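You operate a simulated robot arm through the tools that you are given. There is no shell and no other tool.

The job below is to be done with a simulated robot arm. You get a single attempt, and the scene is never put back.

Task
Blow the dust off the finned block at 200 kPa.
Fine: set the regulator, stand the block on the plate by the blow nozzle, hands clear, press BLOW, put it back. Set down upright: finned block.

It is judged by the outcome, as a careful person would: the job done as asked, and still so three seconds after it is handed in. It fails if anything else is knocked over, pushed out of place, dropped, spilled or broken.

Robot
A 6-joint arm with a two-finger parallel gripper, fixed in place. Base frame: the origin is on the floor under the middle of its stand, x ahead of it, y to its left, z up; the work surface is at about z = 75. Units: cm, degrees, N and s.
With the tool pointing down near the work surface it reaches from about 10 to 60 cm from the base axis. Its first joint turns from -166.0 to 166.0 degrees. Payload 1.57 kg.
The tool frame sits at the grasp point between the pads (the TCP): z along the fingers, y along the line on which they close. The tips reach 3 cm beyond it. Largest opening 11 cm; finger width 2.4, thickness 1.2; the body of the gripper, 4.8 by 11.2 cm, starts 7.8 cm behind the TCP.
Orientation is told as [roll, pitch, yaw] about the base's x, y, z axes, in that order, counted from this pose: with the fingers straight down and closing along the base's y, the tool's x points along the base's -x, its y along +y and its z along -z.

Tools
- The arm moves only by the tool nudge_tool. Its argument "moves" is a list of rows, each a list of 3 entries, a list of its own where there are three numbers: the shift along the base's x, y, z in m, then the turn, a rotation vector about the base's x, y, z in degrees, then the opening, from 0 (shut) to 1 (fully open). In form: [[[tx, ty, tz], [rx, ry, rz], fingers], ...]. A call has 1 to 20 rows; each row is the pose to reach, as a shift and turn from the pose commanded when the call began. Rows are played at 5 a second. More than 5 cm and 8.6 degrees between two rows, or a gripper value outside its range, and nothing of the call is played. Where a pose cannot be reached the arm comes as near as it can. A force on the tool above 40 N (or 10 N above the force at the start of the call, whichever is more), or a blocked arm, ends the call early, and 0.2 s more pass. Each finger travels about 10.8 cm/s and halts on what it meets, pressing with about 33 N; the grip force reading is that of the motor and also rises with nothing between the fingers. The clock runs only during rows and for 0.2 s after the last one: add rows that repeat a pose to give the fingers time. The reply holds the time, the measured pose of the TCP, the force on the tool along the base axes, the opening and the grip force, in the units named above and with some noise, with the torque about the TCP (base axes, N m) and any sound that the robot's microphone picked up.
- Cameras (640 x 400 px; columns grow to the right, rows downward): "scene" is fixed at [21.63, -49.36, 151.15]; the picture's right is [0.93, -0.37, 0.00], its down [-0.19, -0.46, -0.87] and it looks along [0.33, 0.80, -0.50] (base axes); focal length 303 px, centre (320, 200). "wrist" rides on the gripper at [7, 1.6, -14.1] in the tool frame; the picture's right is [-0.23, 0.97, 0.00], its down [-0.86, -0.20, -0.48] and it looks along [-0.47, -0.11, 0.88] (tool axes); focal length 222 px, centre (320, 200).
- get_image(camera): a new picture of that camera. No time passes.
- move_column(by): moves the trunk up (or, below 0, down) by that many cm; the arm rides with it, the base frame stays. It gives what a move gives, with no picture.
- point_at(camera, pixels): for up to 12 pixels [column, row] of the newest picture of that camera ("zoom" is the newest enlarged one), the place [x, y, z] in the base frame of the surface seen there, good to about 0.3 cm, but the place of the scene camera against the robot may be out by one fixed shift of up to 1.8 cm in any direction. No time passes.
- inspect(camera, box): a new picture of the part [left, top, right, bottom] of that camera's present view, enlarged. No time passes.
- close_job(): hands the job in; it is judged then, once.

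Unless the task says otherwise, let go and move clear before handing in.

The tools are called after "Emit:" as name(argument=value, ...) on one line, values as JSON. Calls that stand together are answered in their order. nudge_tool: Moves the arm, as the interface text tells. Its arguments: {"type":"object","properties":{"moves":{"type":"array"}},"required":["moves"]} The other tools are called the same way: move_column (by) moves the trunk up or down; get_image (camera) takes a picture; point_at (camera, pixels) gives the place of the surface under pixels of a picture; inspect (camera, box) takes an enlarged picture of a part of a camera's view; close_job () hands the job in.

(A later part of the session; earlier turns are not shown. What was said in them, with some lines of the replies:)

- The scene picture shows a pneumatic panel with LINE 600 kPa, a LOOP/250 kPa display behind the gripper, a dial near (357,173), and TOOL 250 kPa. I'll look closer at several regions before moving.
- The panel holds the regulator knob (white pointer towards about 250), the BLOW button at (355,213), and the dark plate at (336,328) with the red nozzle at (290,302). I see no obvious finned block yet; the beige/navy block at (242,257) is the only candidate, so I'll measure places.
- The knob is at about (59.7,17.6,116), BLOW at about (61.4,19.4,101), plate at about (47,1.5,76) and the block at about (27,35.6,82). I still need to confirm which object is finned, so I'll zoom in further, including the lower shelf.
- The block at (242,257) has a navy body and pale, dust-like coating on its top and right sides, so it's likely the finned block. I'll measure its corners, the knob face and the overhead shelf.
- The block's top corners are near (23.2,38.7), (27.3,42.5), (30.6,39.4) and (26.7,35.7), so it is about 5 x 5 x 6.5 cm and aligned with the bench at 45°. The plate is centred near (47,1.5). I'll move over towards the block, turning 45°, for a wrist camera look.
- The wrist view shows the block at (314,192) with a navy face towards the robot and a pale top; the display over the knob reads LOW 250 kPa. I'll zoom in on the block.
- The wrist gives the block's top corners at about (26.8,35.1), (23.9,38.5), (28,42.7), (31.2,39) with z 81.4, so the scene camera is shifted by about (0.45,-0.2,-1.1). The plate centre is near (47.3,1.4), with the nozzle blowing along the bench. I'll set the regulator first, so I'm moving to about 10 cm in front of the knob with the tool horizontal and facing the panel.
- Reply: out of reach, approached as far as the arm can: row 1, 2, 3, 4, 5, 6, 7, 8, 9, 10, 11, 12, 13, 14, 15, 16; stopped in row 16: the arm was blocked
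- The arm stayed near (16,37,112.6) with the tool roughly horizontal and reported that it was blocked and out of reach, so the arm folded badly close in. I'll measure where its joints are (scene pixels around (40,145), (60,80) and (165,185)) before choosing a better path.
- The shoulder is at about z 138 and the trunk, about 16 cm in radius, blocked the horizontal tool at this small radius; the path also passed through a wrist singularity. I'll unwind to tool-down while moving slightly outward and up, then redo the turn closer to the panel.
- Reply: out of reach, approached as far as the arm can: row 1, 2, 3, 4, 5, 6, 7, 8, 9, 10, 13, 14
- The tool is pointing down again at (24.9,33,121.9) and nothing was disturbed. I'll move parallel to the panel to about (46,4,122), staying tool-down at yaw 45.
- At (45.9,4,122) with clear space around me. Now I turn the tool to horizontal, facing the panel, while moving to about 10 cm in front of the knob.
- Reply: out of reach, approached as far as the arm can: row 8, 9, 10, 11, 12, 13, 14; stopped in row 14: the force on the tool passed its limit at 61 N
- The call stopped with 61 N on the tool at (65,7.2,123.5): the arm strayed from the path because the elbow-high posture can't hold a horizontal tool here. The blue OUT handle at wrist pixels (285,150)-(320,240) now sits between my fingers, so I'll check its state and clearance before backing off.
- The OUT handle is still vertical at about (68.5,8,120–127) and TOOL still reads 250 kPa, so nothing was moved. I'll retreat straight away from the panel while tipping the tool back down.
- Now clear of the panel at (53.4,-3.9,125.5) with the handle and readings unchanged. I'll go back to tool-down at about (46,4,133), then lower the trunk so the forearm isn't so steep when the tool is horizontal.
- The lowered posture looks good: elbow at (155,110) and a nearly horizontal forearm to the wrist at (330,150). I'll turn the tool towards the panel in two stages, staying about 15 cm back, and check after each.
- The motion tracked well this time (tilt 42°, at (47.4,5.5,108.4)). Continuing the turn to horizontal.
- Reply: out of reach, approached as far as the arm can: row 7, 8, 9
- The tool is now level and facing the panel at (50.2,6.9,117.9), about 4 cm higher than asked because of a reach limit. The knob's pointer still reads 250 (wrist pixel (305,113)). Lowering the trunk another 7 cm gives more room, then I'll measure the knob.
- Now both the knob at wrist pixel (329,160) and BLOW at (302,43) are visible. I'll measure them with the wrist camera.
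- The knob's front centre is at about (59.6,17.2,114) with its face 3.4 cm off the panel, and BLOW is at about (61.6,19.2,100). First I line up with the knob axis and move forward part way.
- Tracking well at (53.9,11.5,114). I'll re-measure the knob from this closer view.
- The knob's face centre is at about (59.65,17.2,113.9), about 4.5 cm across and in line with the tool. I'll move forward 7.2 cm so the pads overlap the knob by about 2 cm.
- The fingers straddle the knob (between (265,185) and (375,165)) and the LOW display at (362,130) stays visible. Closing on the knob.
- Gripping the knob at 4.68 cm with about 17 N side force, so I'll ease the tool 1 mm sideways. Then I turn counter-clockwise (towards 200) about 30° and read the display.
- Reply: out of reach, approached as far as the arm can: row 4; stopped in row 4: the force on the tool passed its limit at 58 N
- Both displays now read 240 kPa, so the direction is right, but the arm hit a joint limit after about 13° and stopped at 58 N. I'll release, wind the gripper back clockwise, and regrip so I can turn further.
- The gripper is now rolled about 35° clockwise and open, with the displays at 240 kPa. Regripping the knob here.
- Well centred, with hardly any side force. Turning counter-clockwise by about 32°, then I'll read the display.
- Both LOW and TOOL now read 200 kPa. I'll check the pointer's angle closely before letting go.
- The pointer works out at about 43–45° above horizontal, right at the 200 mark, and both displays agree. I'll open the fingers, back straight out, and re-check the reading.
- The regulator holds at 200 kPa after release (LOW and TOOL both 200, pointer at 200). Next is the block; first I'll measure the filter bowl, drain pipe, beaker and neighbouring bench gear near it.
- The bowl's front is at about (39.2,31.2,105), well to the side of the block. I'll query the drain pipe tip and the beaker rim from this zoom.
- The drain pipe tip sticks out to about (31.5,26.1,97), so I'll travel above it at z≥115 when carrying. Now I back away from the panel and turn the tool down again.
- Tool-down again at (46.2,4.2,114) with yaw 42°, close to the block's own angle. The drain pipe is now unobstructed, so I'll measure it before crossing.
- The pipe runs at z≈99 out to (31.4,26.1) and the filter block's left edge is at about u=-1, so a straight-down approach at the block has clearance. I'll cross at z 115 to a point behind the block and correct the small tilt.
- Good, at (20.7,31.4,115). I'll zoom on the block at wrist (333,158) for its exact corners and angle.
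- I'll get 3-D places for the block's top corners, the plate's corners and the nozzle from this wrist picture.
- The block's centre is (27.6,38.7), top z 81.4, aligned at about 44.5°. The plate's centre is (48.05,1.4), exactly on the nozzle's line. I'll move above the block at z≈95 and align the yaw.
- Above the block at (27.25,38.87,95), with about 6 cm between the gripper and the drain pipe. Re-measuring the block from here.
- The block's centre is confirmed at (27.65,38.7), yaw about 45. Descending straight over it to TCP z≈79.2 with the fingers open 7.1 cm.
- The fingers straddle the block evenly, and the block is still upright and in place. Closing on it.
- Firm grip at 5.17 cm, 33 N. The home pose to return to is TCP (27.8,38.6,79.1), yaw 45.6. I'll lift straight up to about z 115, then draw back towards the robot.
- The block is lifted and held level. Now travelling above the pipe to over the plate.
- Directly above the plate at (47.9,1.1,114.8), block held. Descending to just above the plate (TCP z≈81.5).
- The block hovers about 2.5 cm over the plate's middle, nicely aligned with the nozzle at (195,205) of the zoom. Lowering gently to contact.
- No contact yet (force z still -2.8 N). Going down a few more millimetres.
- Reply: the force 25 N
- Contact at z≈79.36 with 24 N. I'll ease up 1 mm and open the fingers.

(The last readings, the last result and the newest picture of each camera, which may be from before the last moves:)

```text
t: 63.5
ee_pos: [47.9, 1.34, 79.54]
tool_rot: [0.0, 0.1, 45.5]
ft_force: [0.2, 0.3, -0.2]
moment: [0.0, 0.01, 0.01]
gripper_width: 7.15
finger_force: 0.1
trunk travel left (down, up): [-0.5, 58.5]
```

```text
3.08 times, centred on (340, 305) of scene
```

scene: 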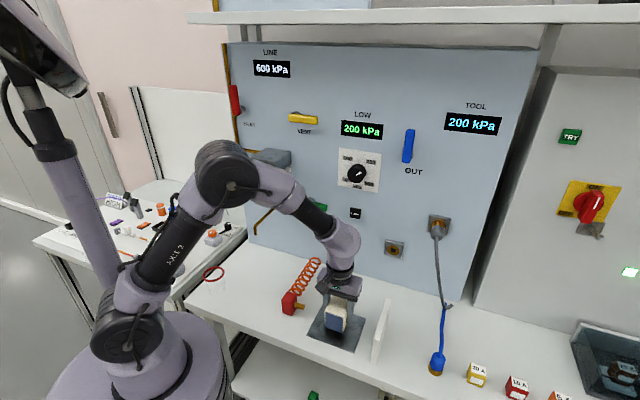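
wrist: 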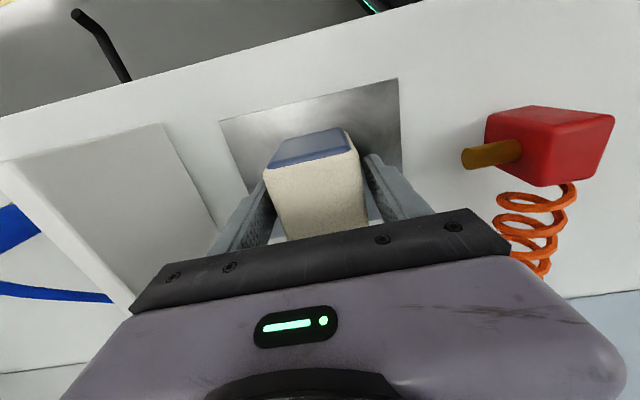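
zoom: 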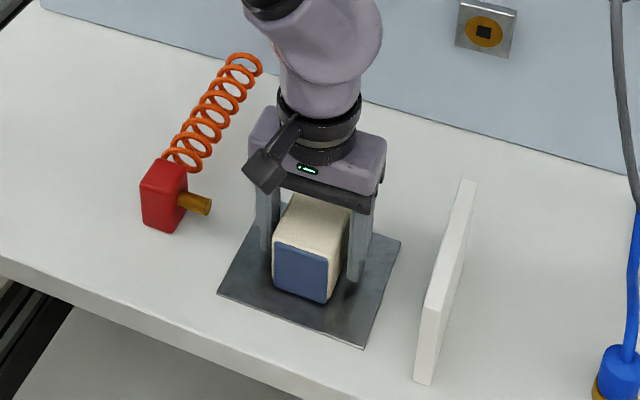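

The block stands upright on the plate, released cleanly. I'll raise straight up, clear of the block, then move up to the staging point.

Emit:
nudge_tool(moves=[[[0, 0, 0.01], [0, 0, 0], 0.65], [[0, 0, 0.03], [0, 0, 0], 0.65], [[0, 0, 0.06], [0, 0, 0], 0.65], [[0, 0, 0.09], [0, 0, 0], 0.65], [[0, 0, 0.12], [0, 0, 0], 0.65], [[-0.003, 0.005, 0.155], [0, 0, -3], 0.65], [[-0.006, 0.01, 0.19], [0, 0, -7], 0.5], [[-0.01, 0.015, 0.225], [0, 0, -11], 0.3], [[-0.014, 0.02, 0.26], [0, 0, -15], 0.1], [[-0.017, 0.025, 0.295], [0, 0, -20], 0.0], [[-0.018, 0.027, 0.325], [0, 0, -25], 0.0], [[-0.018, 0.027, 0.335], [0, 0, -30], 0.0], [[-0.018, 0.027, 0.335], [0, 0, -30], 0.0]])

Emit:
get_image(camera="scene")

Emit:
get_image(camera="wrist")

```text
t: 66.2
ee_pos: [46.33, 4.0, 113.18]
tool_rot: [0.0, 0.1, 15.7]
ft_force: [0.1, -0.2, 0.7]
moment: [-0.01, 0.0, 0.01]
gripper_width: 0.0
finger_force: 21.7
trunk travel left (down, up): [-0.5, 58.5]
```

```text
taken
```

scene: 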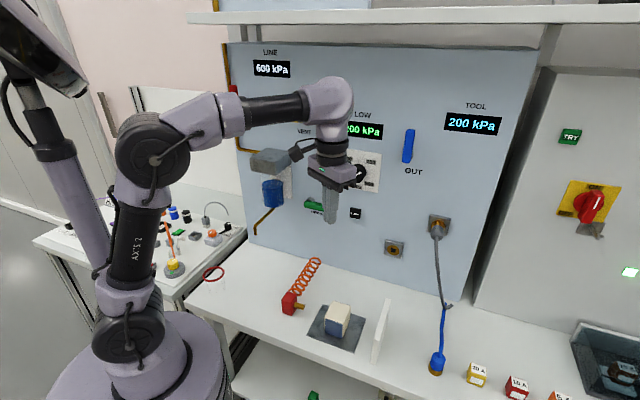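

```text
taken
```

wrist: 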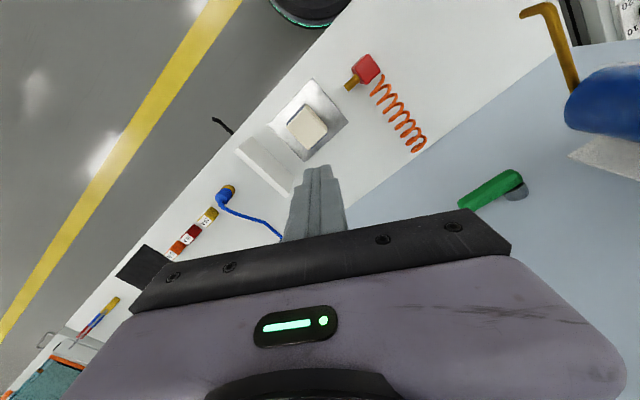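

The block stands alone on the plate and the gripper is closed at (46.3,4,113.2). Now I turn horizontal, rolled 30° clockwise to stay away from the joint limit; first half.

Emit:
nudge_tool(moves=[[[0.002, 0.002, 0], [4.24, -4.24, 0], 0], [[0.005, 0.005, 0], [8.49, -8.49, 0], 0], [[0.008, 0.008, 0], [12.73, -12.73, 0], 0], [[0.011, 0.011, 0], [16.97, -16.97, 0], 0], [[0.014, 0.014, 0], [21.21, -21.21, 0], 0], [[0.018, 0.018, 0], [25.46, -25.46, 0], 0], [[0.022, 0.022, 0], [29.7, -29.7, 0], 0], [[0.026, 0.026, 0], [33.94, -33.94, 0], 0], [[0.03, 0.03, 0], [38.18, -38.18, 0], 0], [[0.034, 0.034, 0], [42.43, -42.43, 0], 0], [[0.034, 0.034, 0], [42.43, -42.43, 0], 0]])

```text
t: 68.7
ee_pos: [49.8, 7.46, 112.73]
tool_rot: [40.4, -48.7, -3.3]
ft_force: [0.2, 0.1, -0.7]
moment: [0.0, -0.02, -0.01]
gripper_width: 0.0
finger_force: 21.3
trunk travel left (down, up): [-0.5, 58.5]
```

Tracking exactly (no reach warnings). Finishing the turn to horizontal.

Emit:
nudge_tool(moves=[[[0.005, 0.005, 0], [4.24, -4.24, 0], 0], [[0.01, 0.01, 0], [8.49, -8.49, 0], 0], [[0.015, 0.015, 0], [12.73, -12.73, 0], 0], [[0.02, 0.02, 0], [16.97, -16.97, 0], 0], [[0.025, 0.025, 0], [21.21, -21.21, 0], 0], [[0.025, 0.025, 0], [21.21, -21.21, 0], 0]])

Emit:
get_image(camera="wrist")

Emit:
get_image(camera="scene")

```text
t: 70.0
ee_pos: [52.45, 10.06, 112.98]
tool_rot: [90.0, -60.6, -45.0]
ft_force: [0.4, 0.2, -0.7]
moment: [-0.01, -0.02, 0.04]
gripper_width: 0.01
finger_force: 20.9
trunk travel left (down, up): [-0.5, 58.5]
```

```text
taken
```

wrist: 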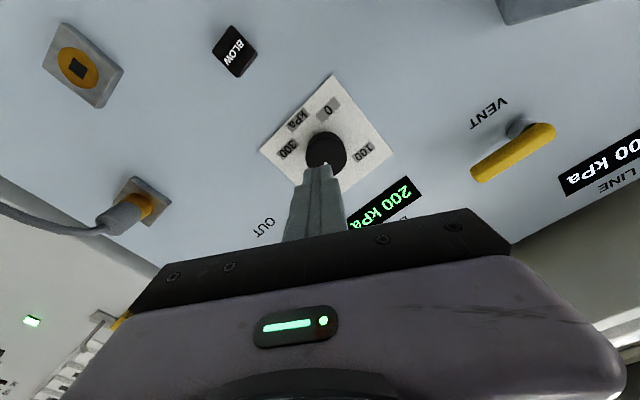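

```text
taken
```

scene: 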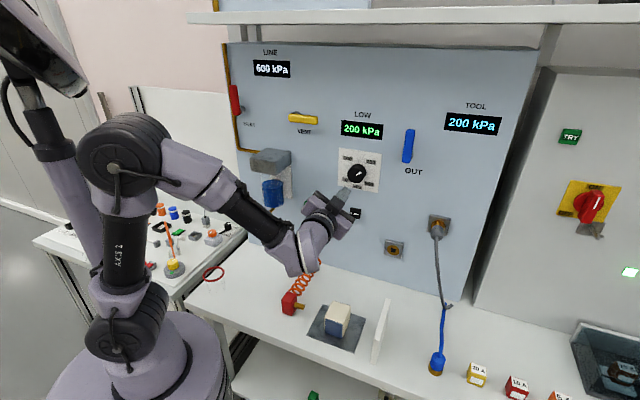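

Level and facing the panel at (52.5,10.1,113). I'll measure the BLOW button at wrist (235,51).

Emit:
inspect(camera="wrist", box=[190, 10, 290, 90])

Emit:
point_at(camera="wrist", pixels=[[233, 51], [226, 45], [240, 60], [228, 58], [238, 43], [252, 58], [238, 20], [270, 70], [200, 40], [250, 100], [250, 50], [232, 76]])

```text
5.00 times, centred on (240, 50) of wrist
```

zoom: 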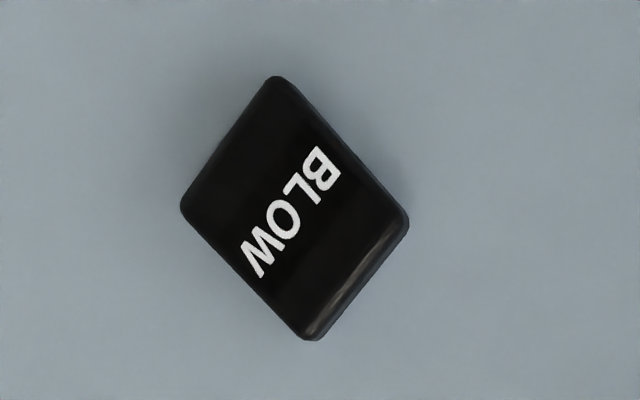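

```text
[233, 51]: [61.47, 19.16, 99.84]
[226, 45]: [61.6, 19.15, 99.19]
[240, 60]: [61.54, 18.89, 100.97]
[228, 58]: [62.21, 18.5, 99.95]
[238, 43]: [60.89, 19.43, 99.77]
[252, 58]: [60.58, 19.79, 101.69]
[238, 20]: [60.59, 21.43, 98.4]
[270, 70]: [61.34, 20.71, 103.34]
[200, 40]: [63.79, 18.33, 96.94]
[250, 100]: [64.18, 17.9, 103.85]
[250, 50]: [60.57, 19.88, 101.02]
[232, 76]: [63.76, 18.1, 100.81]
```

BLOW's face centre is (61.5,19.2,99.9), standing 1 cm off the panel, and I'm already in line sideways. Lowering to its height while staying back from the panel.

Emit:
nudge_tool(moves=[[[0, 0, -0.025], [0, 0, 0], 0], [[0, 0, -0.05], [0, 0, 0], 0], [[0, 0, -0.075], [0, 0, 0], 0], [[0, 0, -0.1], [0, 0, 0], 0], [[0, 0, -0.12], [0, 0, 0], 0], [[0, 0, -0.131], [0, 0, 0], 0], [[0, 0, -0.131], [0, 0, 0], 0]])

Emit:
get_image(camera="wrist")

Emit:
get_image(camera="scene")

```text
t: 71.7
ee_pos: [52.16, 9.95, 99.76]
tool_rot: [89.8, -60.6, -44.9]
ft_force: [0.0, 0.2, 0.2]
moment: [0.03, 0.0, 0.01]
gripper_width: 0.01
finger_force: 21.3
trunk travel left (down, up): [-0.5, 58.5]
```

```text
taken
```

wrist: 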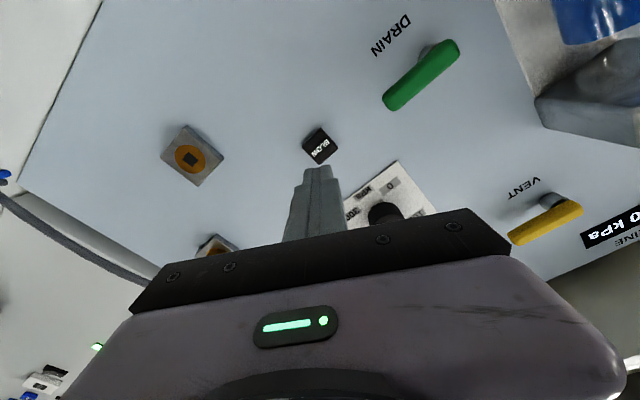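

```text
taken
```

scene: 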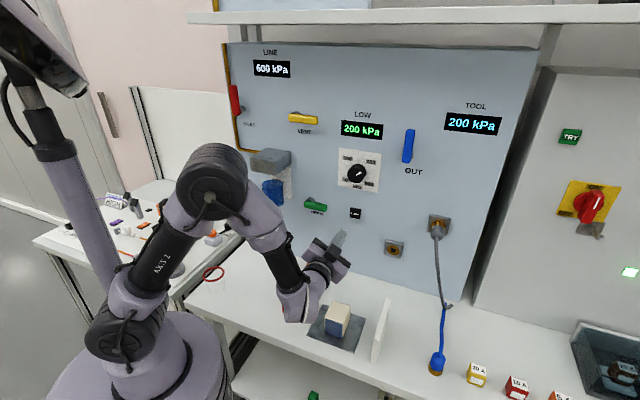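

Reached cleanly at (52.2,10,99.8). I'll check how low the wrist housing at scene (293,310) sits above the nozzle and block.

Emit:
point_at(camera="scene", pixels=[[293, 318], [285, 300], [305, 315], [300, 290], [318, 270], [338, 240], [335, 318], [355, 213]])

Emit:
point_at(camera="wrist", pixels=[[319, 147], [313, 143], [325, 150], [340, 150], [318, 165]])

Emit:
inspect(camera="scene", box=[250, 200, 420, 360])

```text
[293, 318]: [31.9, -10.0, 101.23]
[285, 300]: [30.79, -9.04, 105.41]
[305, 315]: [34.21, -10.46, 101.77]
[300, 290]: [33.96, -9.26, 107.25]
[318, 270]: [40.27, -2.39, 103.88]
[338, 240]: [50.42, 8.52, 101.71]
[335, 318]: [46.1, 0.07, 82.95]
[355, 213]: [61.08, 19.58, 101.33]
```

```text
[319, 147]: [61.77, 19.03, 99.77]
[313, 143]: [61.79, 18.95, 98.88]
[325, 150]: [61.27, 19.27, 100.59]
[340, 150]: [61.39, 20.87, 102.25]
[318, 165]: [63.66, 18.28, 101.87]
```

```text
2.50 times, centred on (335, 280) of scene
```

zoom: 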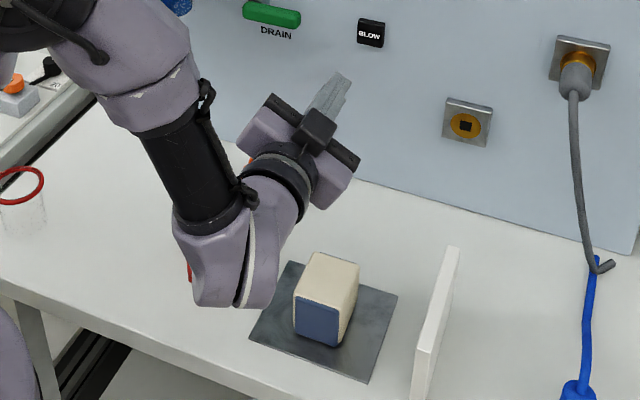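

All arm parts are at z≥100, well above the block (top 82), so hands are clear of the plate. The fingertips are about 10 cm from the button face; approaching to just short of it.

Emit:
nudge_tool(moves=[[[0.014, 0.012, 0.001], [0, 0, 0], 0], [[0.028, 0.026, 0.001], [0, 0, 0], 0], [[0.042, 0.04, 0.001], [0, 0, 0], 0], [[0.054, 0.052, 0.001], [0, 0, 0], 0], [[0.064, 0.062, 0.001], [0, 0, 0], 0], [[0.064, 0.062, 0.001], [0, 0, 0], 0]])

Emit:
get_image(camera="wrist")

Emit:
inspect(camera="scene", box=[290, 180, 430, 280])

```text
t: 73.0
ee_pos: [58.58, 16.33, 99.9]
tool_rot: [89.9, -60.6, -44.8]
ft_force: [1.1, -0.3, -0.1]
moment: [0.01, 0.0, -0.02]
gripper_width: 0.03
finger_force: 21.3
trunk travel left (down, up): [-0.5, 58.5]
```

```text
taken
```

wrist: 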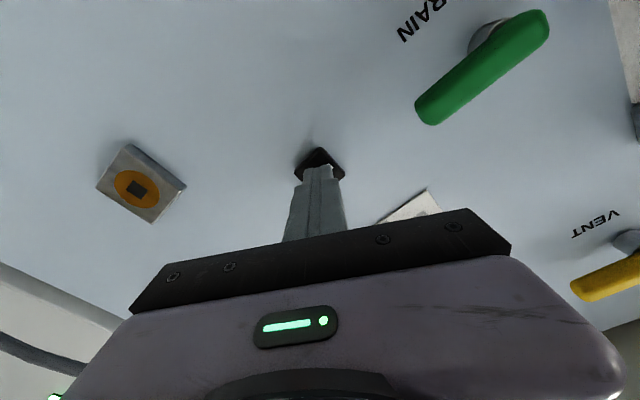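

```text
4.00 times, centred on (360, 230) of scene
```

zoom: 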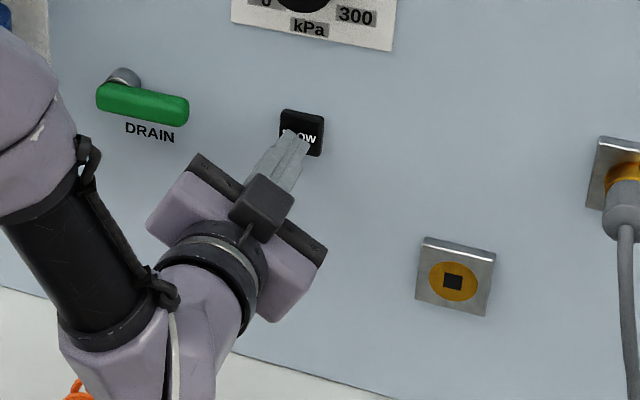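

The fingertips are about 1 cm from the button and centred on it. Pressing in slowly now, watching force and sound.

Emit:
nudge_tool(moves=[[[0.0035, 0.0035, 0], [0, 0, 0], 0], [[0.0071, 0.0071, 0], [0, 0, 0], 0], [[0.0085, 0.0085, 0], [0, 0, 0], 0], [[0.0095, 0.0095, 0], [0, 0, 0], 0], [[0.0103, 0.0103, 0], [0, 0, 0], 0], [[0.0103, 0.0103, 0], [0, 0, 0], 0], [[0.0103, 0.0103, 0], [0, 0, 0], 0]])

Emit:
get_image(camera="scene")

Emit:
inspect(camera="scene", box=[270, 270, 420, 370])

```text
t: 74.7
ee_pos: [59.63, 17.22, 99.83]
tool_rot: [89.9, -60.5, -44.9]
ft_force: [-3.8, -1.7, -0.1]
moment: [-0.01, -0.03, 0.05]
gripper_width: 0.01
finger_force: 21.6
trunk travel left (down, up): [-0.5, 58.5]
heard: click
```

```text
taken
```

scene: 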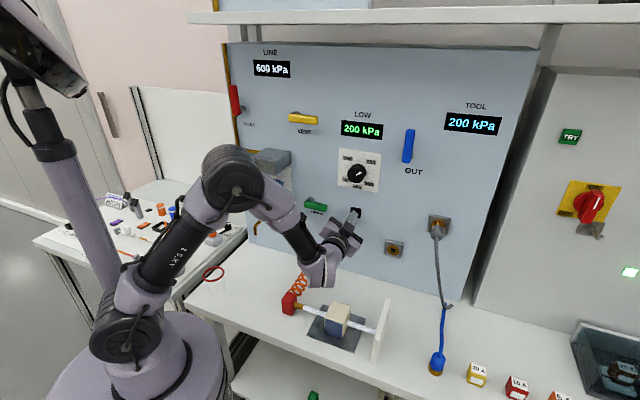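

```text
4.00 times, centred on (345, 320) of scene
```

zoom: 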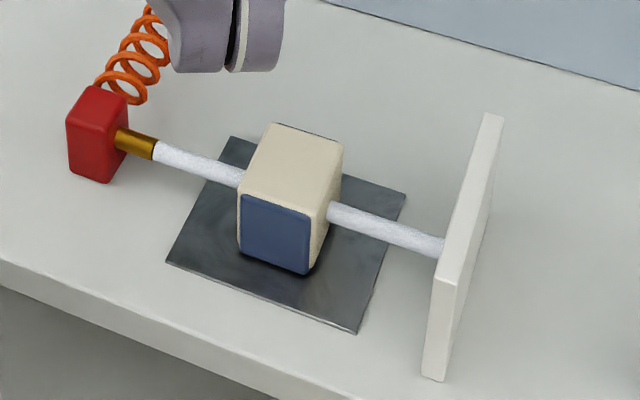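

There was a click, and an air jet now runs from the nozzle through the block to the baffle. The dust is still on, so I'll keep the button pressed for a couple of seconds and check.

Emit:
nudge_tool(moves=[[[0, 0, 0], [0, 0, 0], 0], [[0, 0, 0], [0, 0, 0], 0], [[0, 0, 0], [0, 0, 0], 0], [[0, 0, 0], [0, 0, 0], 0], [[0, 0, 0], [0, 0, 0], 0], [[0, 0, 0], [0, 0, 0], 0], [[0, 0, 0], [0, 0, 0], 0], [[0, 0, 0], [0, 0, 0], 0]])

Emit:
inspect(camera="scene", box=[270, 270, 420, 370])

Emit:
inspect(camera="scene", box=[330, 90, 520, 220])

```text
t: 76.5
ee_pos: [59.53, 17.29, 100.02]
tool_rot: [89.9, -60.6, -44.9]
ft_force: [-3.6, -2.1, -1.1]
moment: [-0.03, -0.02, 0.06]
gripper_width: 0.0
finger_force: 21.8
trunk travel left (down, up): [-0.5, 58.5]
```

```text
4.00 times, centred on (345, 320) of scene
```

zoom: 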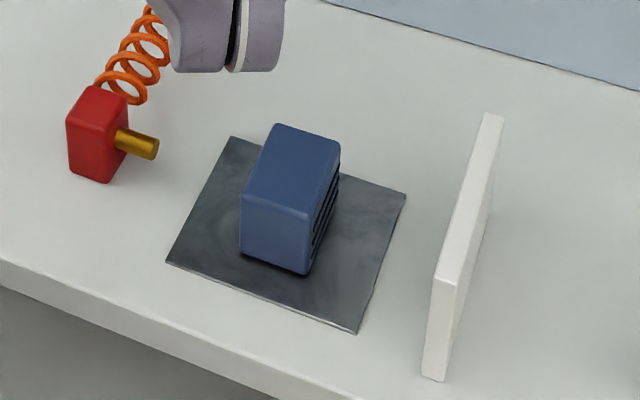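

```text
3.08 times, centred on (425, 155) of scene
```

zoom: 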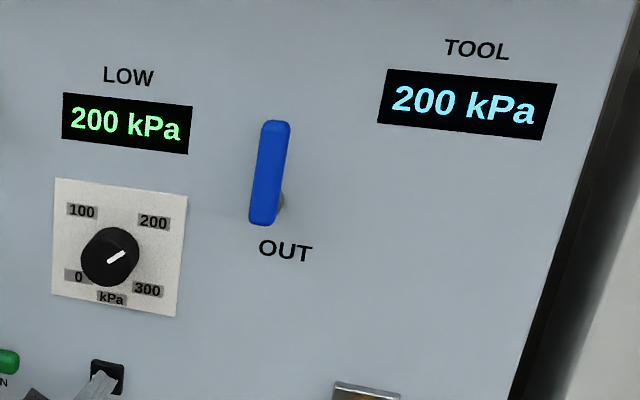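

The jet has stopped and the block is clean: navy all over with fins visible on its side, upright, and both readings still 200 kPa. I'll back off the button and rise.

Emit:
nudge_tool(moves=[[[-0.01, -0.01, 0], [0, 0, 0], 0], [[-0.025, -0.025, 0], [0, 0, 0], 0], [[-0.045, -0.045, 0], [0, 0, 0], 0], [[-0.06, -0.06, 0.01], [0, 0, 0], 0], [[-0.072, -0.072, 0.035], [0, 0, 0], 0], [[-0.072, -0.072, 0.07], [0, 0, 0], 0], [[-0.072, -0.072, 0.105], [0, 0, 0], 0], [[-0.072, -0.072, 0.131], [0, 0, 0], 0], [[-0.072, -0.072, 0.131], [0, 0, 0], 0]])

Emit:
get_image(camera="scene")

```text
t: 78.5
ee_pos: [52.38, 9.62, 113.1]
tool_rot: [90.0, -60.6, -44.8]
ft_force: [0.0, 0.8, -0.3]
moment: [-0.03, -0.07, 0.01]
gripper_width: 0.0
finger_force: 20.7
trunk travel left (down, up): [-0.5, 58.5]
```

```text
taken
```

scene: 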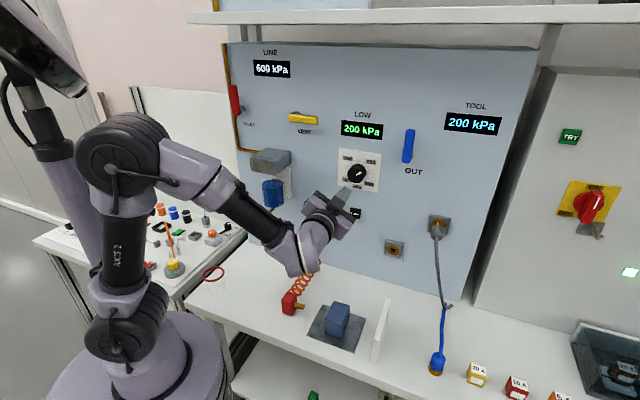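

Clear of the panel with all readings unchanged and the clean block on the plate. Turning the tool back down.

Emit:
nudge_tool(moves=[[[-0.005, -0.005, 0], [-4.24, 4.24, 0], 0], [[-0.01, -0.01, 0], [-8.49, 8.49, 0], 0], [[-0.015, -0.015, 0], [-12.73, 12.73, 0], 0], [[-0.02, -0.02, 0], [-16.97, 16.97, 0], 0], [[-0.025, -0.025, 0], [-21.21, 21.21, 0], 0], [[-0.029, -0.029, 0], [-25.46, 25.46, 0], 0], [[-0.033, -0.033, 0], [-29.7, 29.7, 0], 0], [[-0.037, -0.037, 0], [-33.94, 33.94, 0], 0], [[-0.041, -0.041, 0], [-38.18, 38.18, 0], 0], [[-0.045, -0.045, 0], [-42.43, 42.43, 0], 0], [[-0.049, -0.049, 0], [-46.67, 46.67, 0], 0], [[-0.053, -0.053, 0], [-50.91, 50.91, 0], 0], [[-0.056, -0.056, 0], [-55.15, 55.15, 0], 0], [[-0.059, -0.056, 0], [-59.4, 59.4, 0], 0], [[-0.06, -0.056, 0], [-63.64, 63.64, 0], 0], [[-0.06, -0.056, 0], [-63.64, 63.64, 0], 0]])

Emit:
get_image(camera="wrist")

```text
t: 81.8
ee_pos: [46.41, 4.24, 112.88]
tool_rot: [0.0, 0.0, 15.6]
ft_force: [-0.5, 0.3, -0.9]
moment: [0.01, -0.04, 0.01]
gripper_width: 0.0
finger_force: 21.4
trunk travel left (down, up): [-0.5, 58.5]
```

```text
taken
```

wrist: 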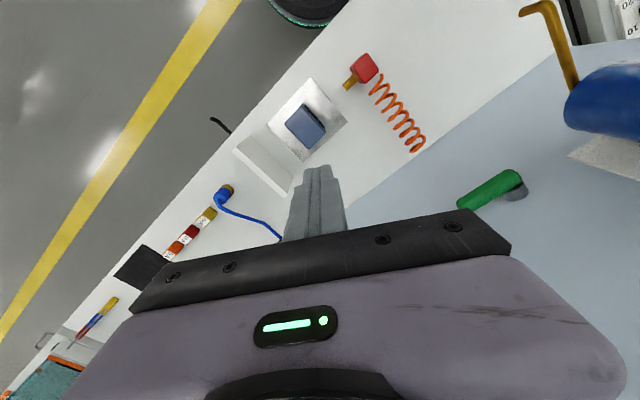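

Tool-down again. I'll restore the 45° yaw, open to 7.1 cm, and go above the block at z≈97 to see if the jet shifted it.

Emit:
nudge_tool(moves=[[[0.002, -0.003, -0.01], [0, 0, 5], 0.2], [[0.004, -0.006, -0.02], [0, 0, 10], 0.4], [[0.006, -0.01, -0.03], [0, 0, 15], 0.65], [[0.009, -0.014, -0.05], [0, 0, 20], 0.65], [[0.012, -0.02, -0.08], [0, 0, 25], 0.65], [[0.014, -0.025, -0.11], [0, 0, 30], 0.65], [[0.016, -0.028, -0.14], [0, 0, 30], 0.65], [[0.016, -0.028, -0.16], [0, 0, 30], 0.65], [[0.016, -0.028, -0.16], [0, 0, 30], 0.65]])

Emit:
get_image(camera="wrist")

Emit:
inspect(camera="wrist", box=[240, 70, 400, 190])

```text
t: 83.8
ee_pos: [48.15, 1.58, 97.08]
tool_rot: [0.0, 0.1, 45.6]
ft_force: [0.2, 0.3, -1.0]
moment: [0.0, 0.02, 0.02]
gripper_width: 7.15
finger_force: 0.1
trunk travel left (down, up): [-0.5, 58.5]
```

```text
taken
```

wrist: 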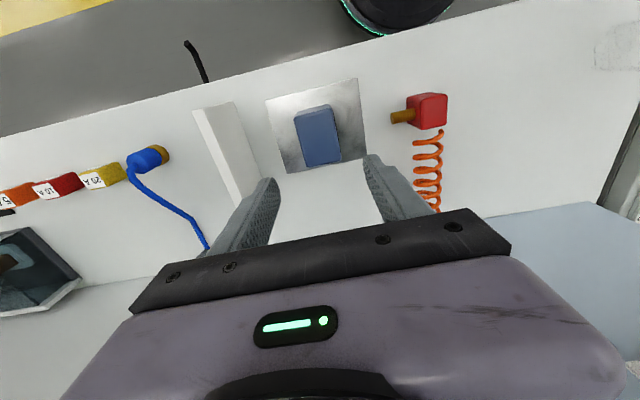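

```text
3.33 times, centred on (320, 130) of wrist
```

zoom: 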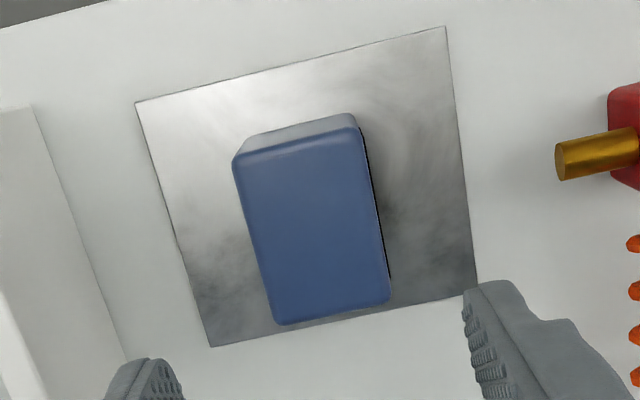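

The clean block is still in the middle of the plate. Measuring its top corners to see its exact position now.

Emit:
point_at(camera="wrist", pixels=[[296, 120], [330, 111], [340, 156], [309, 166], [318, 138], [304, 142], [334, 132], [314, 115], [324, 161]])

```text
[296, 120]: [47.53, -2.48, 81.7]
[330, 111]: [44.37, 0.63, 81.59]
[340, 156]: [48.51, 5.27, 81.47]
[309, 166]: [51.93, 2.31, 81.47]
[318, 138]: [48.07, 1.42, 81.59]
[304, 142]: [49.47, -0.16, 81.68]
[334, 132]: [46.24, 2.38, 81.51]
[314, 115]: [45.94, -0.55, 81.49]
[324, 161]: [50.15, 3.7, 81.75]
```

The block's centre is (48.1,1.4), essentially where I set it. Descending around it to the same grip height (z≈79.45).

Emit:
nudge_tool(moves=[[[-0.0005, -0.0015, -0.03], [0, 0, 0], 0.65], [[-0.0005, -0.0015, -0.06], [0, 0, 0], 0.65], [[-0.0005, -0.0015, -0.09], [0, 0, 0], 0.65], [[-0.0005, -0.0015, -0.12], [0, 0, 0], 0.65], [[-0.0005, -0.0015, -0.15], [0, 0, 0], 0.65], [[-0.0005, -0.0015, -0.17], [0, 0, 0], 0.65], [[-0.0005, -0.0015, -0.176], [0, 0, 0], 0.65], [[-0.0005, -0.0015, -0.176], [0, 0, 0], 0.65]])

Emit:
get_image(camera="wrist")

Emit:
inspect(camera="scene", box=[260, 240, 420, 370])

```text
t: 85.7
ee_pos: [47.9, 1.51, 79.38]
tool_rot: [0.0, 0.1, 45.6]
ft_force: [0.6, 0.4, -0.4]
moment: [0.0, 0.01, 0.03]
gripper_width: 7.16
finger_force: 0.0
trunk travel left (down, up): [-0.5, 58.5]
```

```text
taken
```

wrist: 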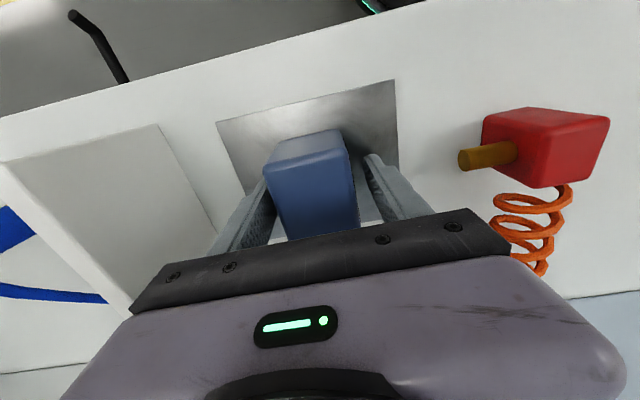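

```text
3.08 times, centred on (340, 305) of scene
```

zoom: 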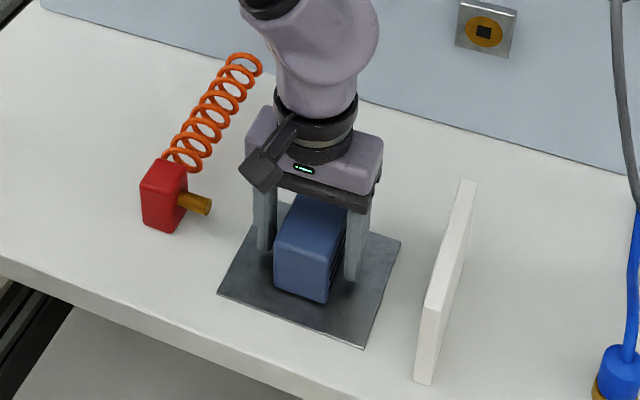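

The fingers straddle the clean block properly with no contact force. Closing and lifting a little.

Emit:
nudge_tool(moves=[[[0, 0, 0], [0, 0, 0], 0.5], [[0, 0, 0], [0, 0, 0], 0.4], [[0, 0, 0], [0, 0, 0], 0.3], [[0, 0, 0], [0, 0, 0], 0.3]])

Emit:
get_image(camera="wrist")

```text
t: 86.7
ee_pos: [47.8, 1.52, 79.42]
tool_rot: [0.0, 0.1, 45.5]
ft_force: [1.2, -1.1, -0.1]
moment: [0.11, -0.13, -0.06]
gripper_width: 5.17
finger_force: 33.1
trunk travel left (down, up): [-0.5, 58.5]
```

```text
taken
```

wrist: 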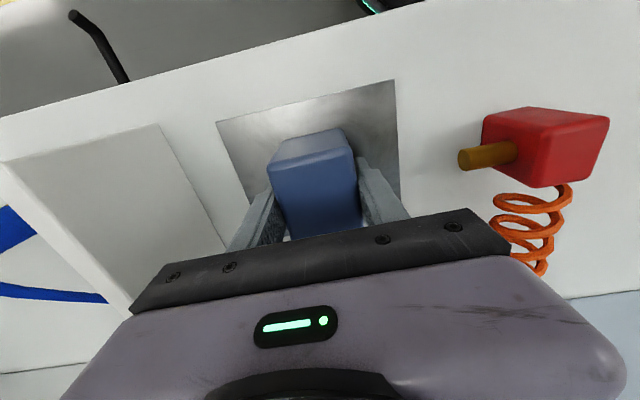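

Gripped again at 5.17 cm, 33 N. Lifting straight up to about z 115.

Emit:
nudge_tool(moves=[[[0, 0, 0.01], [0, 0, 0], 0.3], [[0, 0, 0.03], [0, 0, 0], 0.3], [[0, 0, 0.06], [0, 0, 0], 0.3], [[0, 0, 0.09], [0, 0, 0], 0.3], [[0, 0, 0.12], [0, 0, 0], 0.3], [[0, 0, 0.15], [0, 0, 0], 0.3], [[0, 0, 0.18], [0, 0, 0], 0.3], [[0, 0, 0.21], [0, 0, 0], 0.3], [[0, 0, 0.24], [0, 0, 0], 0.3], [[0, 0, 0.27], [0, 0, 0], 0.3], [[0, 0, 0.3], [0, 0, 0], 0.3], [[0, 0, 0.33], [0, 0, 0], 0.3], [[0, 0, 0.355], [0, 0, 0], 0.3], [[0, 0, 0.355], [0, 0, 0], 0.3]])

Emit:
get_image(camera="scene")

```text
t: 89.7
ee_pos: [48.09, 1.47, 114.85]
tool_rot: [0.0, 0.1, 45.6]
ft_force: [-0.3, 0.0, -2.7]
moment: [0.01, 0.0, 0.01]
gripper_width: 5.15
finger_force: 33.3
trunk travel left (down, up): [-0.5, 58.5]
```

```text
taken
```

scene: 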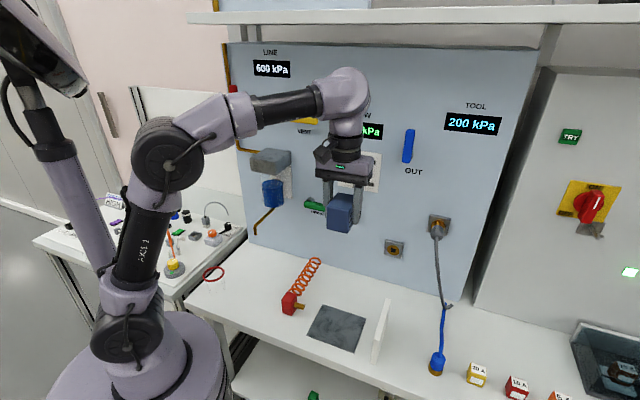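

Block held and clear of everything. Travelling back above the pipe to the point behind its home.

Emit:
nudge_tool(moves=[[[-0.021, 0.0235, 0], [0, 0, 0], 0.3], [[-0.042, 0.047, 0], [0, 0, 0], 0.3], [[-0.0629, 0.0704, 0], [0, 0, 0], 0.3], [[-0.0838, 0.0938, 0], [0, 0, 0], 0.3], [[-0.1048, 0.1173, 0], [0, 0, 0], 0.3], [[-0.1258, 0.1408, 0], [0, 0, 0], 0.3], [[-0.1467, 0.1642, 0], [0, 0, 0], 0.3], [[-0.1677, 0.1877, 0], [0, 0, 0], 0.3], [[-0.1887, 0.2112, 0], [0, 0, 0], 0.3], [[-0.2096, 0.2346, 0], [0, 0, 0], 0.3], [[-0.2306, 0.2581, 0], [0, 0, 0], 0.3], [[-0.2515, 0.2815, 0], [0, 0, 0], 0.3], [[-0.2725, 0.305, 0], [0, 0, 0], 0.3], [[-0.2725, 0.305, 0], [0, 0, 0], 0.3], [[-0.25, 0.3275, 0], [0, 0, 0], 0.3], [[-0.225, 0.3525, 0], [0, 0, 0], 0.3], [[-0.2035, 0.373, 0], [0, 0, -0.4], 0.3], [[-0.2035, 0.373, 0], [0, 0, -0.4], 0.3], [[-0.2035, 0.373, 0], [0, 0, -0.4], 0.3]])

Emit:
get_image(camera="scene")

Emit:
get_image(camera="wrist")

```text
t: 93.7
ee_pos: [27.7, 38.51, 115.07]
tool_rot: [0.0, 0.1, 45.2]
ft_force: [0.8, -0.3, -1.1]
moment: [0.01, -0.03, 0.0]
gripper_width: 5.16
finger_force: 32.9
trunk travel left (down, up): [-0.5, 58.5]
```

```text
taken
```

scene: 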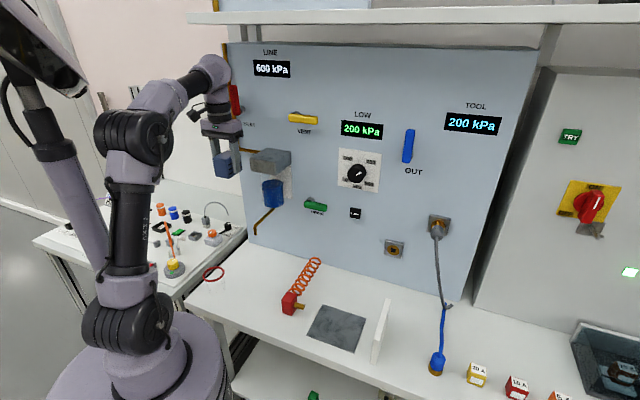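

```text
taken
```

wrist: 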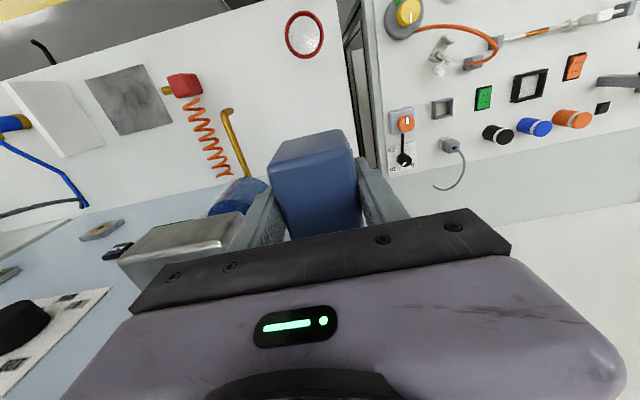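

Over the block's home at (27.7,38.5,115). Descending to a couple of centimetres above the bench.

Emit:
nudge_tool(moves=[[[0, 0, -0.03], [0, 0, 0], 0.3], [[0, 0, -0.06], [0, 0, 0], 0.3], [[0, 0, -0.09], [0, 0, 0], 0.3], [[0, 0, -0.12], [0, 0, 0], 0.3], [[0, 0, -0.15], [0, 0, 0], 0.3], [[0, 0, -0.18], [0, 0, 0], 0.3], [[0, 0, -0.21], [0, 0, 0], 0.3], [[0, 0, -0.24], [0, 0, 0], 0.3], [[0, 0, -0.27], [0, 0, 0], 0.3], [[0, 0, -0.3], [0, 0, 0], 0.3], [[0, 0, -0.32], [0, 0, 0], 0.3], [[0, 0, -0.335], [0, 0, 0], 0.3], [[0, 0, -0.335], [0, 0, 0], 0.3], [[0, 0, -0.335], [0, 0, 0], 0.3]])

Emit:
get_image(camera="wrist")

Emit:
inspect(camera="scene", box=[180, 180, 300, 290])

```text
t: 96.7
ee_pos: [27.76, 38.8, 81.33]
tool_rot: [0.0, 0.1, 45.2]
ft_force: [0.2, -0.1, -1.7]
moment: [0.0, 0.01, 0.0]
gripper_width: 5.17
finger_force: 33.1
trunk travel left (down, up): [-0.5, 58.5]
```

```text
taken
```

wrist: 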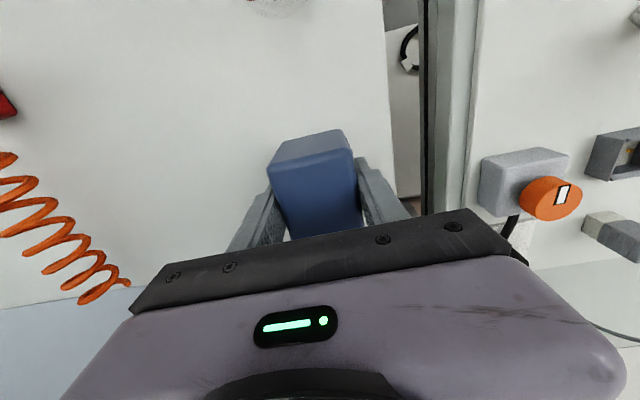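

```text
3.64 times, centred on (240, 235) of scene
```

zoom: 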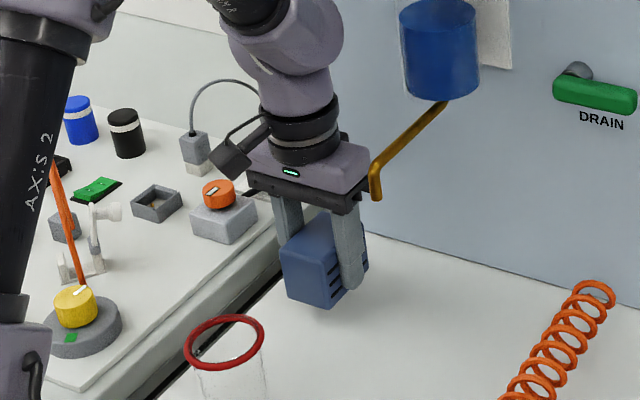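

At (27.8,38.8,81.3), right over home. Lowering gently the last 2 cm.

Emit:
nudge_tool(moves=[[[0, -0.001, -0.008], [0, 0, 0], 0.3], [[0, -0.001, -0.015], [0, 0, 0], 0.3], [[0, -0.001, -0.019], [0, 0, 0], 0.3], [[0, -0.001, -0.021], [0, 0, 0], 0.3], [[0, -0.001, -0.021], [0, 0, 0], 0.3]])

```text
t: 97.8
ee_pos: [27.67, 38.71, 79.26]
tool_rot: [0.0, 0.1, 45.2]
ft_force: [0.3, 0.4, -0.7]
moment: [-0.05, -0.01, 0.0]
gripper_width: 5.17
finger_force: 33.6
trunk travel left (down, up): [-0.5, 58.5]
```

Nearly down: the weight reading has dropped to -0.7 N. Another 1–2 mm.

Emit:
nudge_tool(moves=[[[0, 0, -0.0008], [0, 0, 0], 0.3], [[0, 0, -0.0015], [0, 0, 0], 0.3], [[0, 0, -0.0015], [0, 0, 0], 0.3]])

```text
t: 98.7
ee_pos: [27.69, 38.5, 79.13]
tool_rot: [0.0, 0.1, 45.2]
ft_force: [-0.6, 0.2, -1.9]
moment: [-0.02, 0.04, 0.01]
gripper_width: 5.14
finger_force: 33.4
trunk travel left (down, up): [-0.5, 58.5]
```

Still no bench contact (-1.9 N), so going down another 1.5 mm in small steps.

Emit:
nudge_tool(moves=[[[0, 0, -0.0008], [0, 0, 0], 0.3], [[0, 0, -0.0015], [0, 0, 0], 0.3], [[0, 0, -0.0015], [0, 0, 0], 0.3]])

```text
t: 99.5
ee_pos: [27.71, 38.6, 79.06]
tool_rot: [0.0, 0.1, 45.2]
ft_force: [-0.9, 0.0, -1.4]
moment: [0.01, 0.02, -0.01]
gripper_width: 5.17
finger_force: 32.5
trunk travel left (down, up): [-0.5, 58.5]
```

Force is still -1.4 N at z≈79.06; another small step.

Emit:
nudge_tool(moves=[[[0, 0, -0.0007], [0, 0, 0], 0.3], [[0, 0, -0.0013], [0, 0, 0], 0.3], [[0, 0, -0.0013], [0, 0, 0], 0.3]])

Emit:
inspect(camera="scene", box=[210, 210, 280, 280])

```text
t: 100.2
ee_pos: [27.68, 38.67, 79.04]
tool_rot: [0.1, -0.2, 45.3]
ft_force: [8.2, -1.5, 28.3]
moment: [-0.87, 0.33, 0.25]
gripper_width: 5.21
finger_force: 33.1
trunk travel left (down, up): [-0.5, 58.5]
```

```text
5.71 times, centred on (245, 245) of scene
```

zoom: 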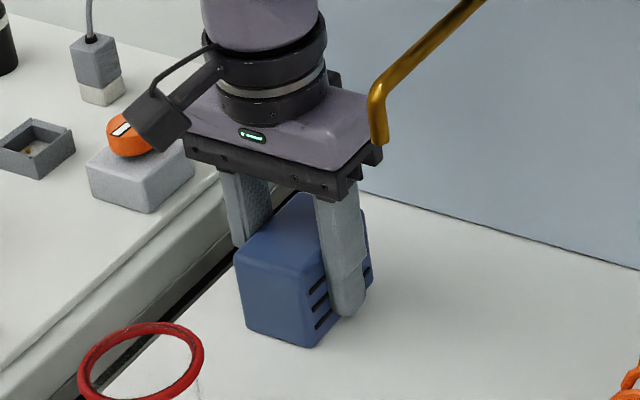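

Bench contact at 28 N. Easing up 0.8 mm and opening the fingers.

Emit:
nudge_tool(moves=[[[0, 0, 0.0008], [0, 0, 0], 0.3], [[0, 0, 0.0008], [0, 0, 0], 0.3], [[0, 0, 0.0008], [0, 0, 0], 0.5], [[0, 0, 0.0008], [0, 0, 0], 0.65], [[0, 0, 0.0008], [0, 0, 0], 0.65]])

Emit:
get_image(camera="wrist")

Emit:
inspect(camera="scene", box=[210, 210, 280, 280])

```text
t: 101.5
ee_pos: [27.6, 38.69, 79.0]
tool_rot: [0.1, 0.0, 45.2]
ft_force: [0.2, 0.2, -1.0]
moment: [-0.01, -0.02, -0.01]
gripper_width: 7.14
finger_force: 0.1
trunk travel left (down, up): [-0.5, 58.5]
```

```text
taken
```

wrist: 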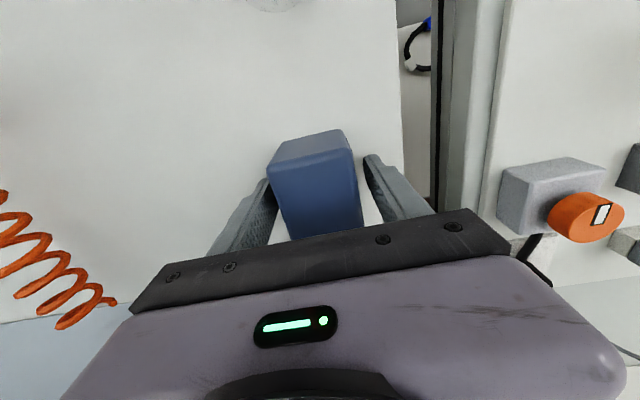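

```text
5.71 times, centred on (245, 245) of scene
```

zoom: 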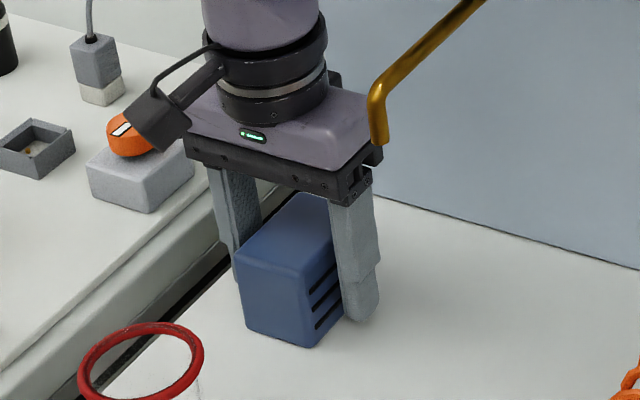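

The block is released, upright on the bench at its home spot. Raising straight up and then drawing back, well clear.

Emit:
nudge_tool(moves=[[[0, 0, 0.01], [0, 0, 0], 0.65], [[0, 0, 0.03], [0, 0, 0], 0.65], [[0, 0, 0.06], [0, 0, 0], 0.65], [[0, 0, 0.09], [0, 0, 0], 0.65], [[0, 0, 0.12], [0, 0, 0], 0.65], [[0, 0, 0.15], [0, 0, 0], 0.65], [[0, 0, 0.18], [0, 0, 0], 0.65], [[0, 0, 0.21], [0, 0, 0], 0.65], [[0, 0, 0.24], [0, 0, 0], 0.65], [[0, 0, 0.27], [0, 0, 0], 0.65], [[0, 0, 0.3], [0, 0, 0], 0.65], [[0, 0, 0.33], [0, 0, 0], 0.65], [[0, 0, 0.36], [0, 0, 0], 0.65], [[-0.025, -0.025, 0.36], [0, 0, 0], 0.65], [[-0.05, -0.05, 0.36], [0, 0, 0], 0.65], [[-0.07, -0.07, 0.36], [0, 0, 0], 0.65], [[-0.07, -0.07, 0.36], [0, 0, 0], 0.65]])

Emit:
get_image(camera="scene")

Emit:
get_image(camera="wrist")

Emit:
inspect(camera="scene", box=[190, 200, 310, 290])

```text
t: 105.0
ee_pos: [20.7, 31.68, 114.81]
tool_rot: [-0.2, 0.4, 45.2]
ft_force: [-0.1, -0.4, -0.1]
moment: [0.0, -0.05, -0.01]
gripper_width: 7.13
finger_force: 0.1
trunk travel left (down, up): [-0.5, 58.5]
```

```text
taken
```

scene: 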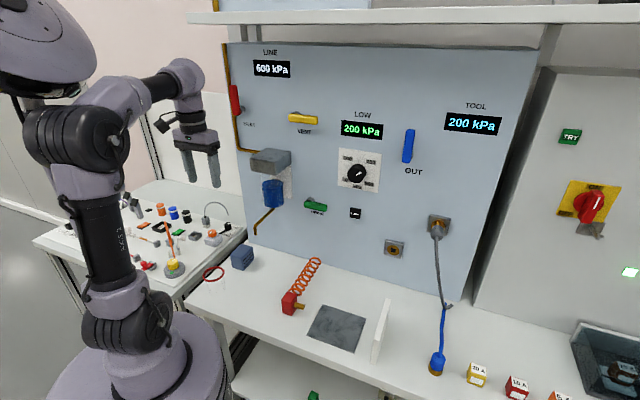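

```text
taken
```

wrist: 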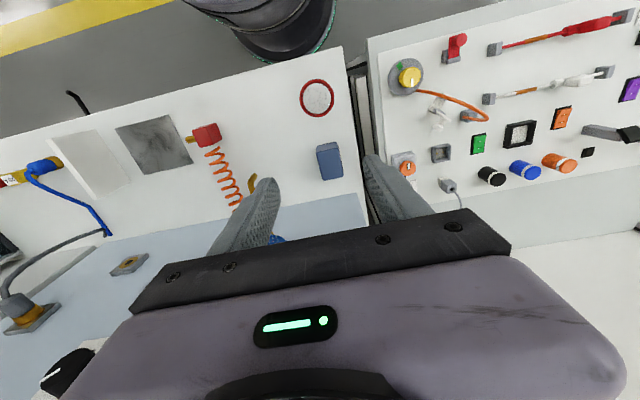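

```text
4.44 times, centred on (250, 245) of scene
```

zoom: 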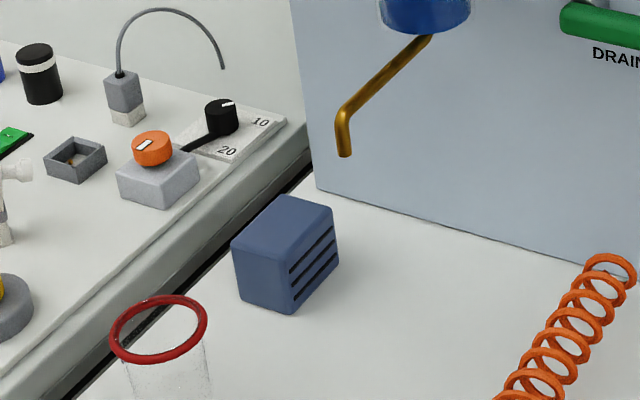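

The clean, finned block stands upright back at its place; knob, readings (200 kPa), plate, nozzle and beaker look unchanged. I'll confirm its position against the original measurements.

Emit:
inspect(camera="wrist", box=[295, 125, 365, 190])

Emit:
point_at(camera="wrist", pixels=[[319, 154.5], [336, 149], [343, 173], [324, 178], [330, 163]])

Emit:
point_at(camera="scene", pixels=[[231.5, 254.5], [241.5, 245], [252, 247.5], [242.5, 257], [233, 267.5], [243.5, 269.8], [357, 173], [404, 145]])

```text
6.15 times, centred on (330, 158) of wrist
```

zoom: 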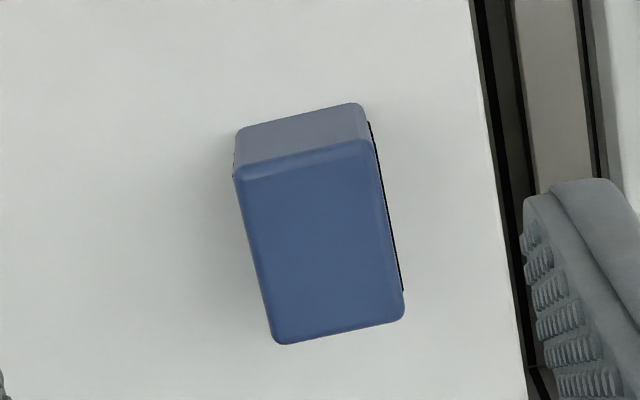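

```text
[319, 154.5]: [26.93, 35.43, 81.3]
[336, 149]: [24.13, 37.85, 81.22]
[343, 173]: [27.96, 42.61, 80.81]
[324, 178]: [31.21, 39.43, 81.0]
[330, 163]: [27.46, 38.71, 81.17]
```

```text
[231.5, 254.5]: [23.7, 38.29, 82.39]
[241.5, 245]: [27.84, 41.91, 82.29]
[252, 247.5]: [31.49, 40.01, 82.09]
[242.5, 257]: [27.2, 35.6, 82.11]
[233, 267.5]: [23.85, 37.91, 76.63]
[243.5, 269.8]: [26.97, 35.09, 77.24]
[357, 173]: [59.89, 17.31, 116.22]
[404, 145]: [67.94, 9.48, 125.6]
```

The block's centre measures about (27.6,38.8) against the original (27.65,38.7), with its top level at z≈81.1 and upright. The regulator is at 200 kPa, the dust is off, and the gripper is clear at (20.7,31.7,114.8), so I'm handing the job in.

Emit:
close_job()

```text
The job is handed in.
```

The finned block is clean and standing upright back in its place, and I've handed the job in.

- **Regulator:** it is set to 200 kPa. Both the LOW and TOOL displays read 200 before, during and after the blow.
- **Blow:** I stood the block in the middle of the plate, moved the arm clear and pressed BLOW. The jet ran through the block, and afterwards the fins showed clean on its side.
- **Return:** the block's centre measured about (27.6, 38.8) afterwards, against (27.65, 38.7) before I moved it.
- **Bump near the OUT valve:** while I was first positioning the arm in front of the knob, it strayed off its path. It hit something beside the OUT valve handle at about 61 N. The handle stayed upright, the TOOL reading did not change, and I saw nothing moved or damaged.

The trunk is still lowered by 37 cm; I did not raise it again.
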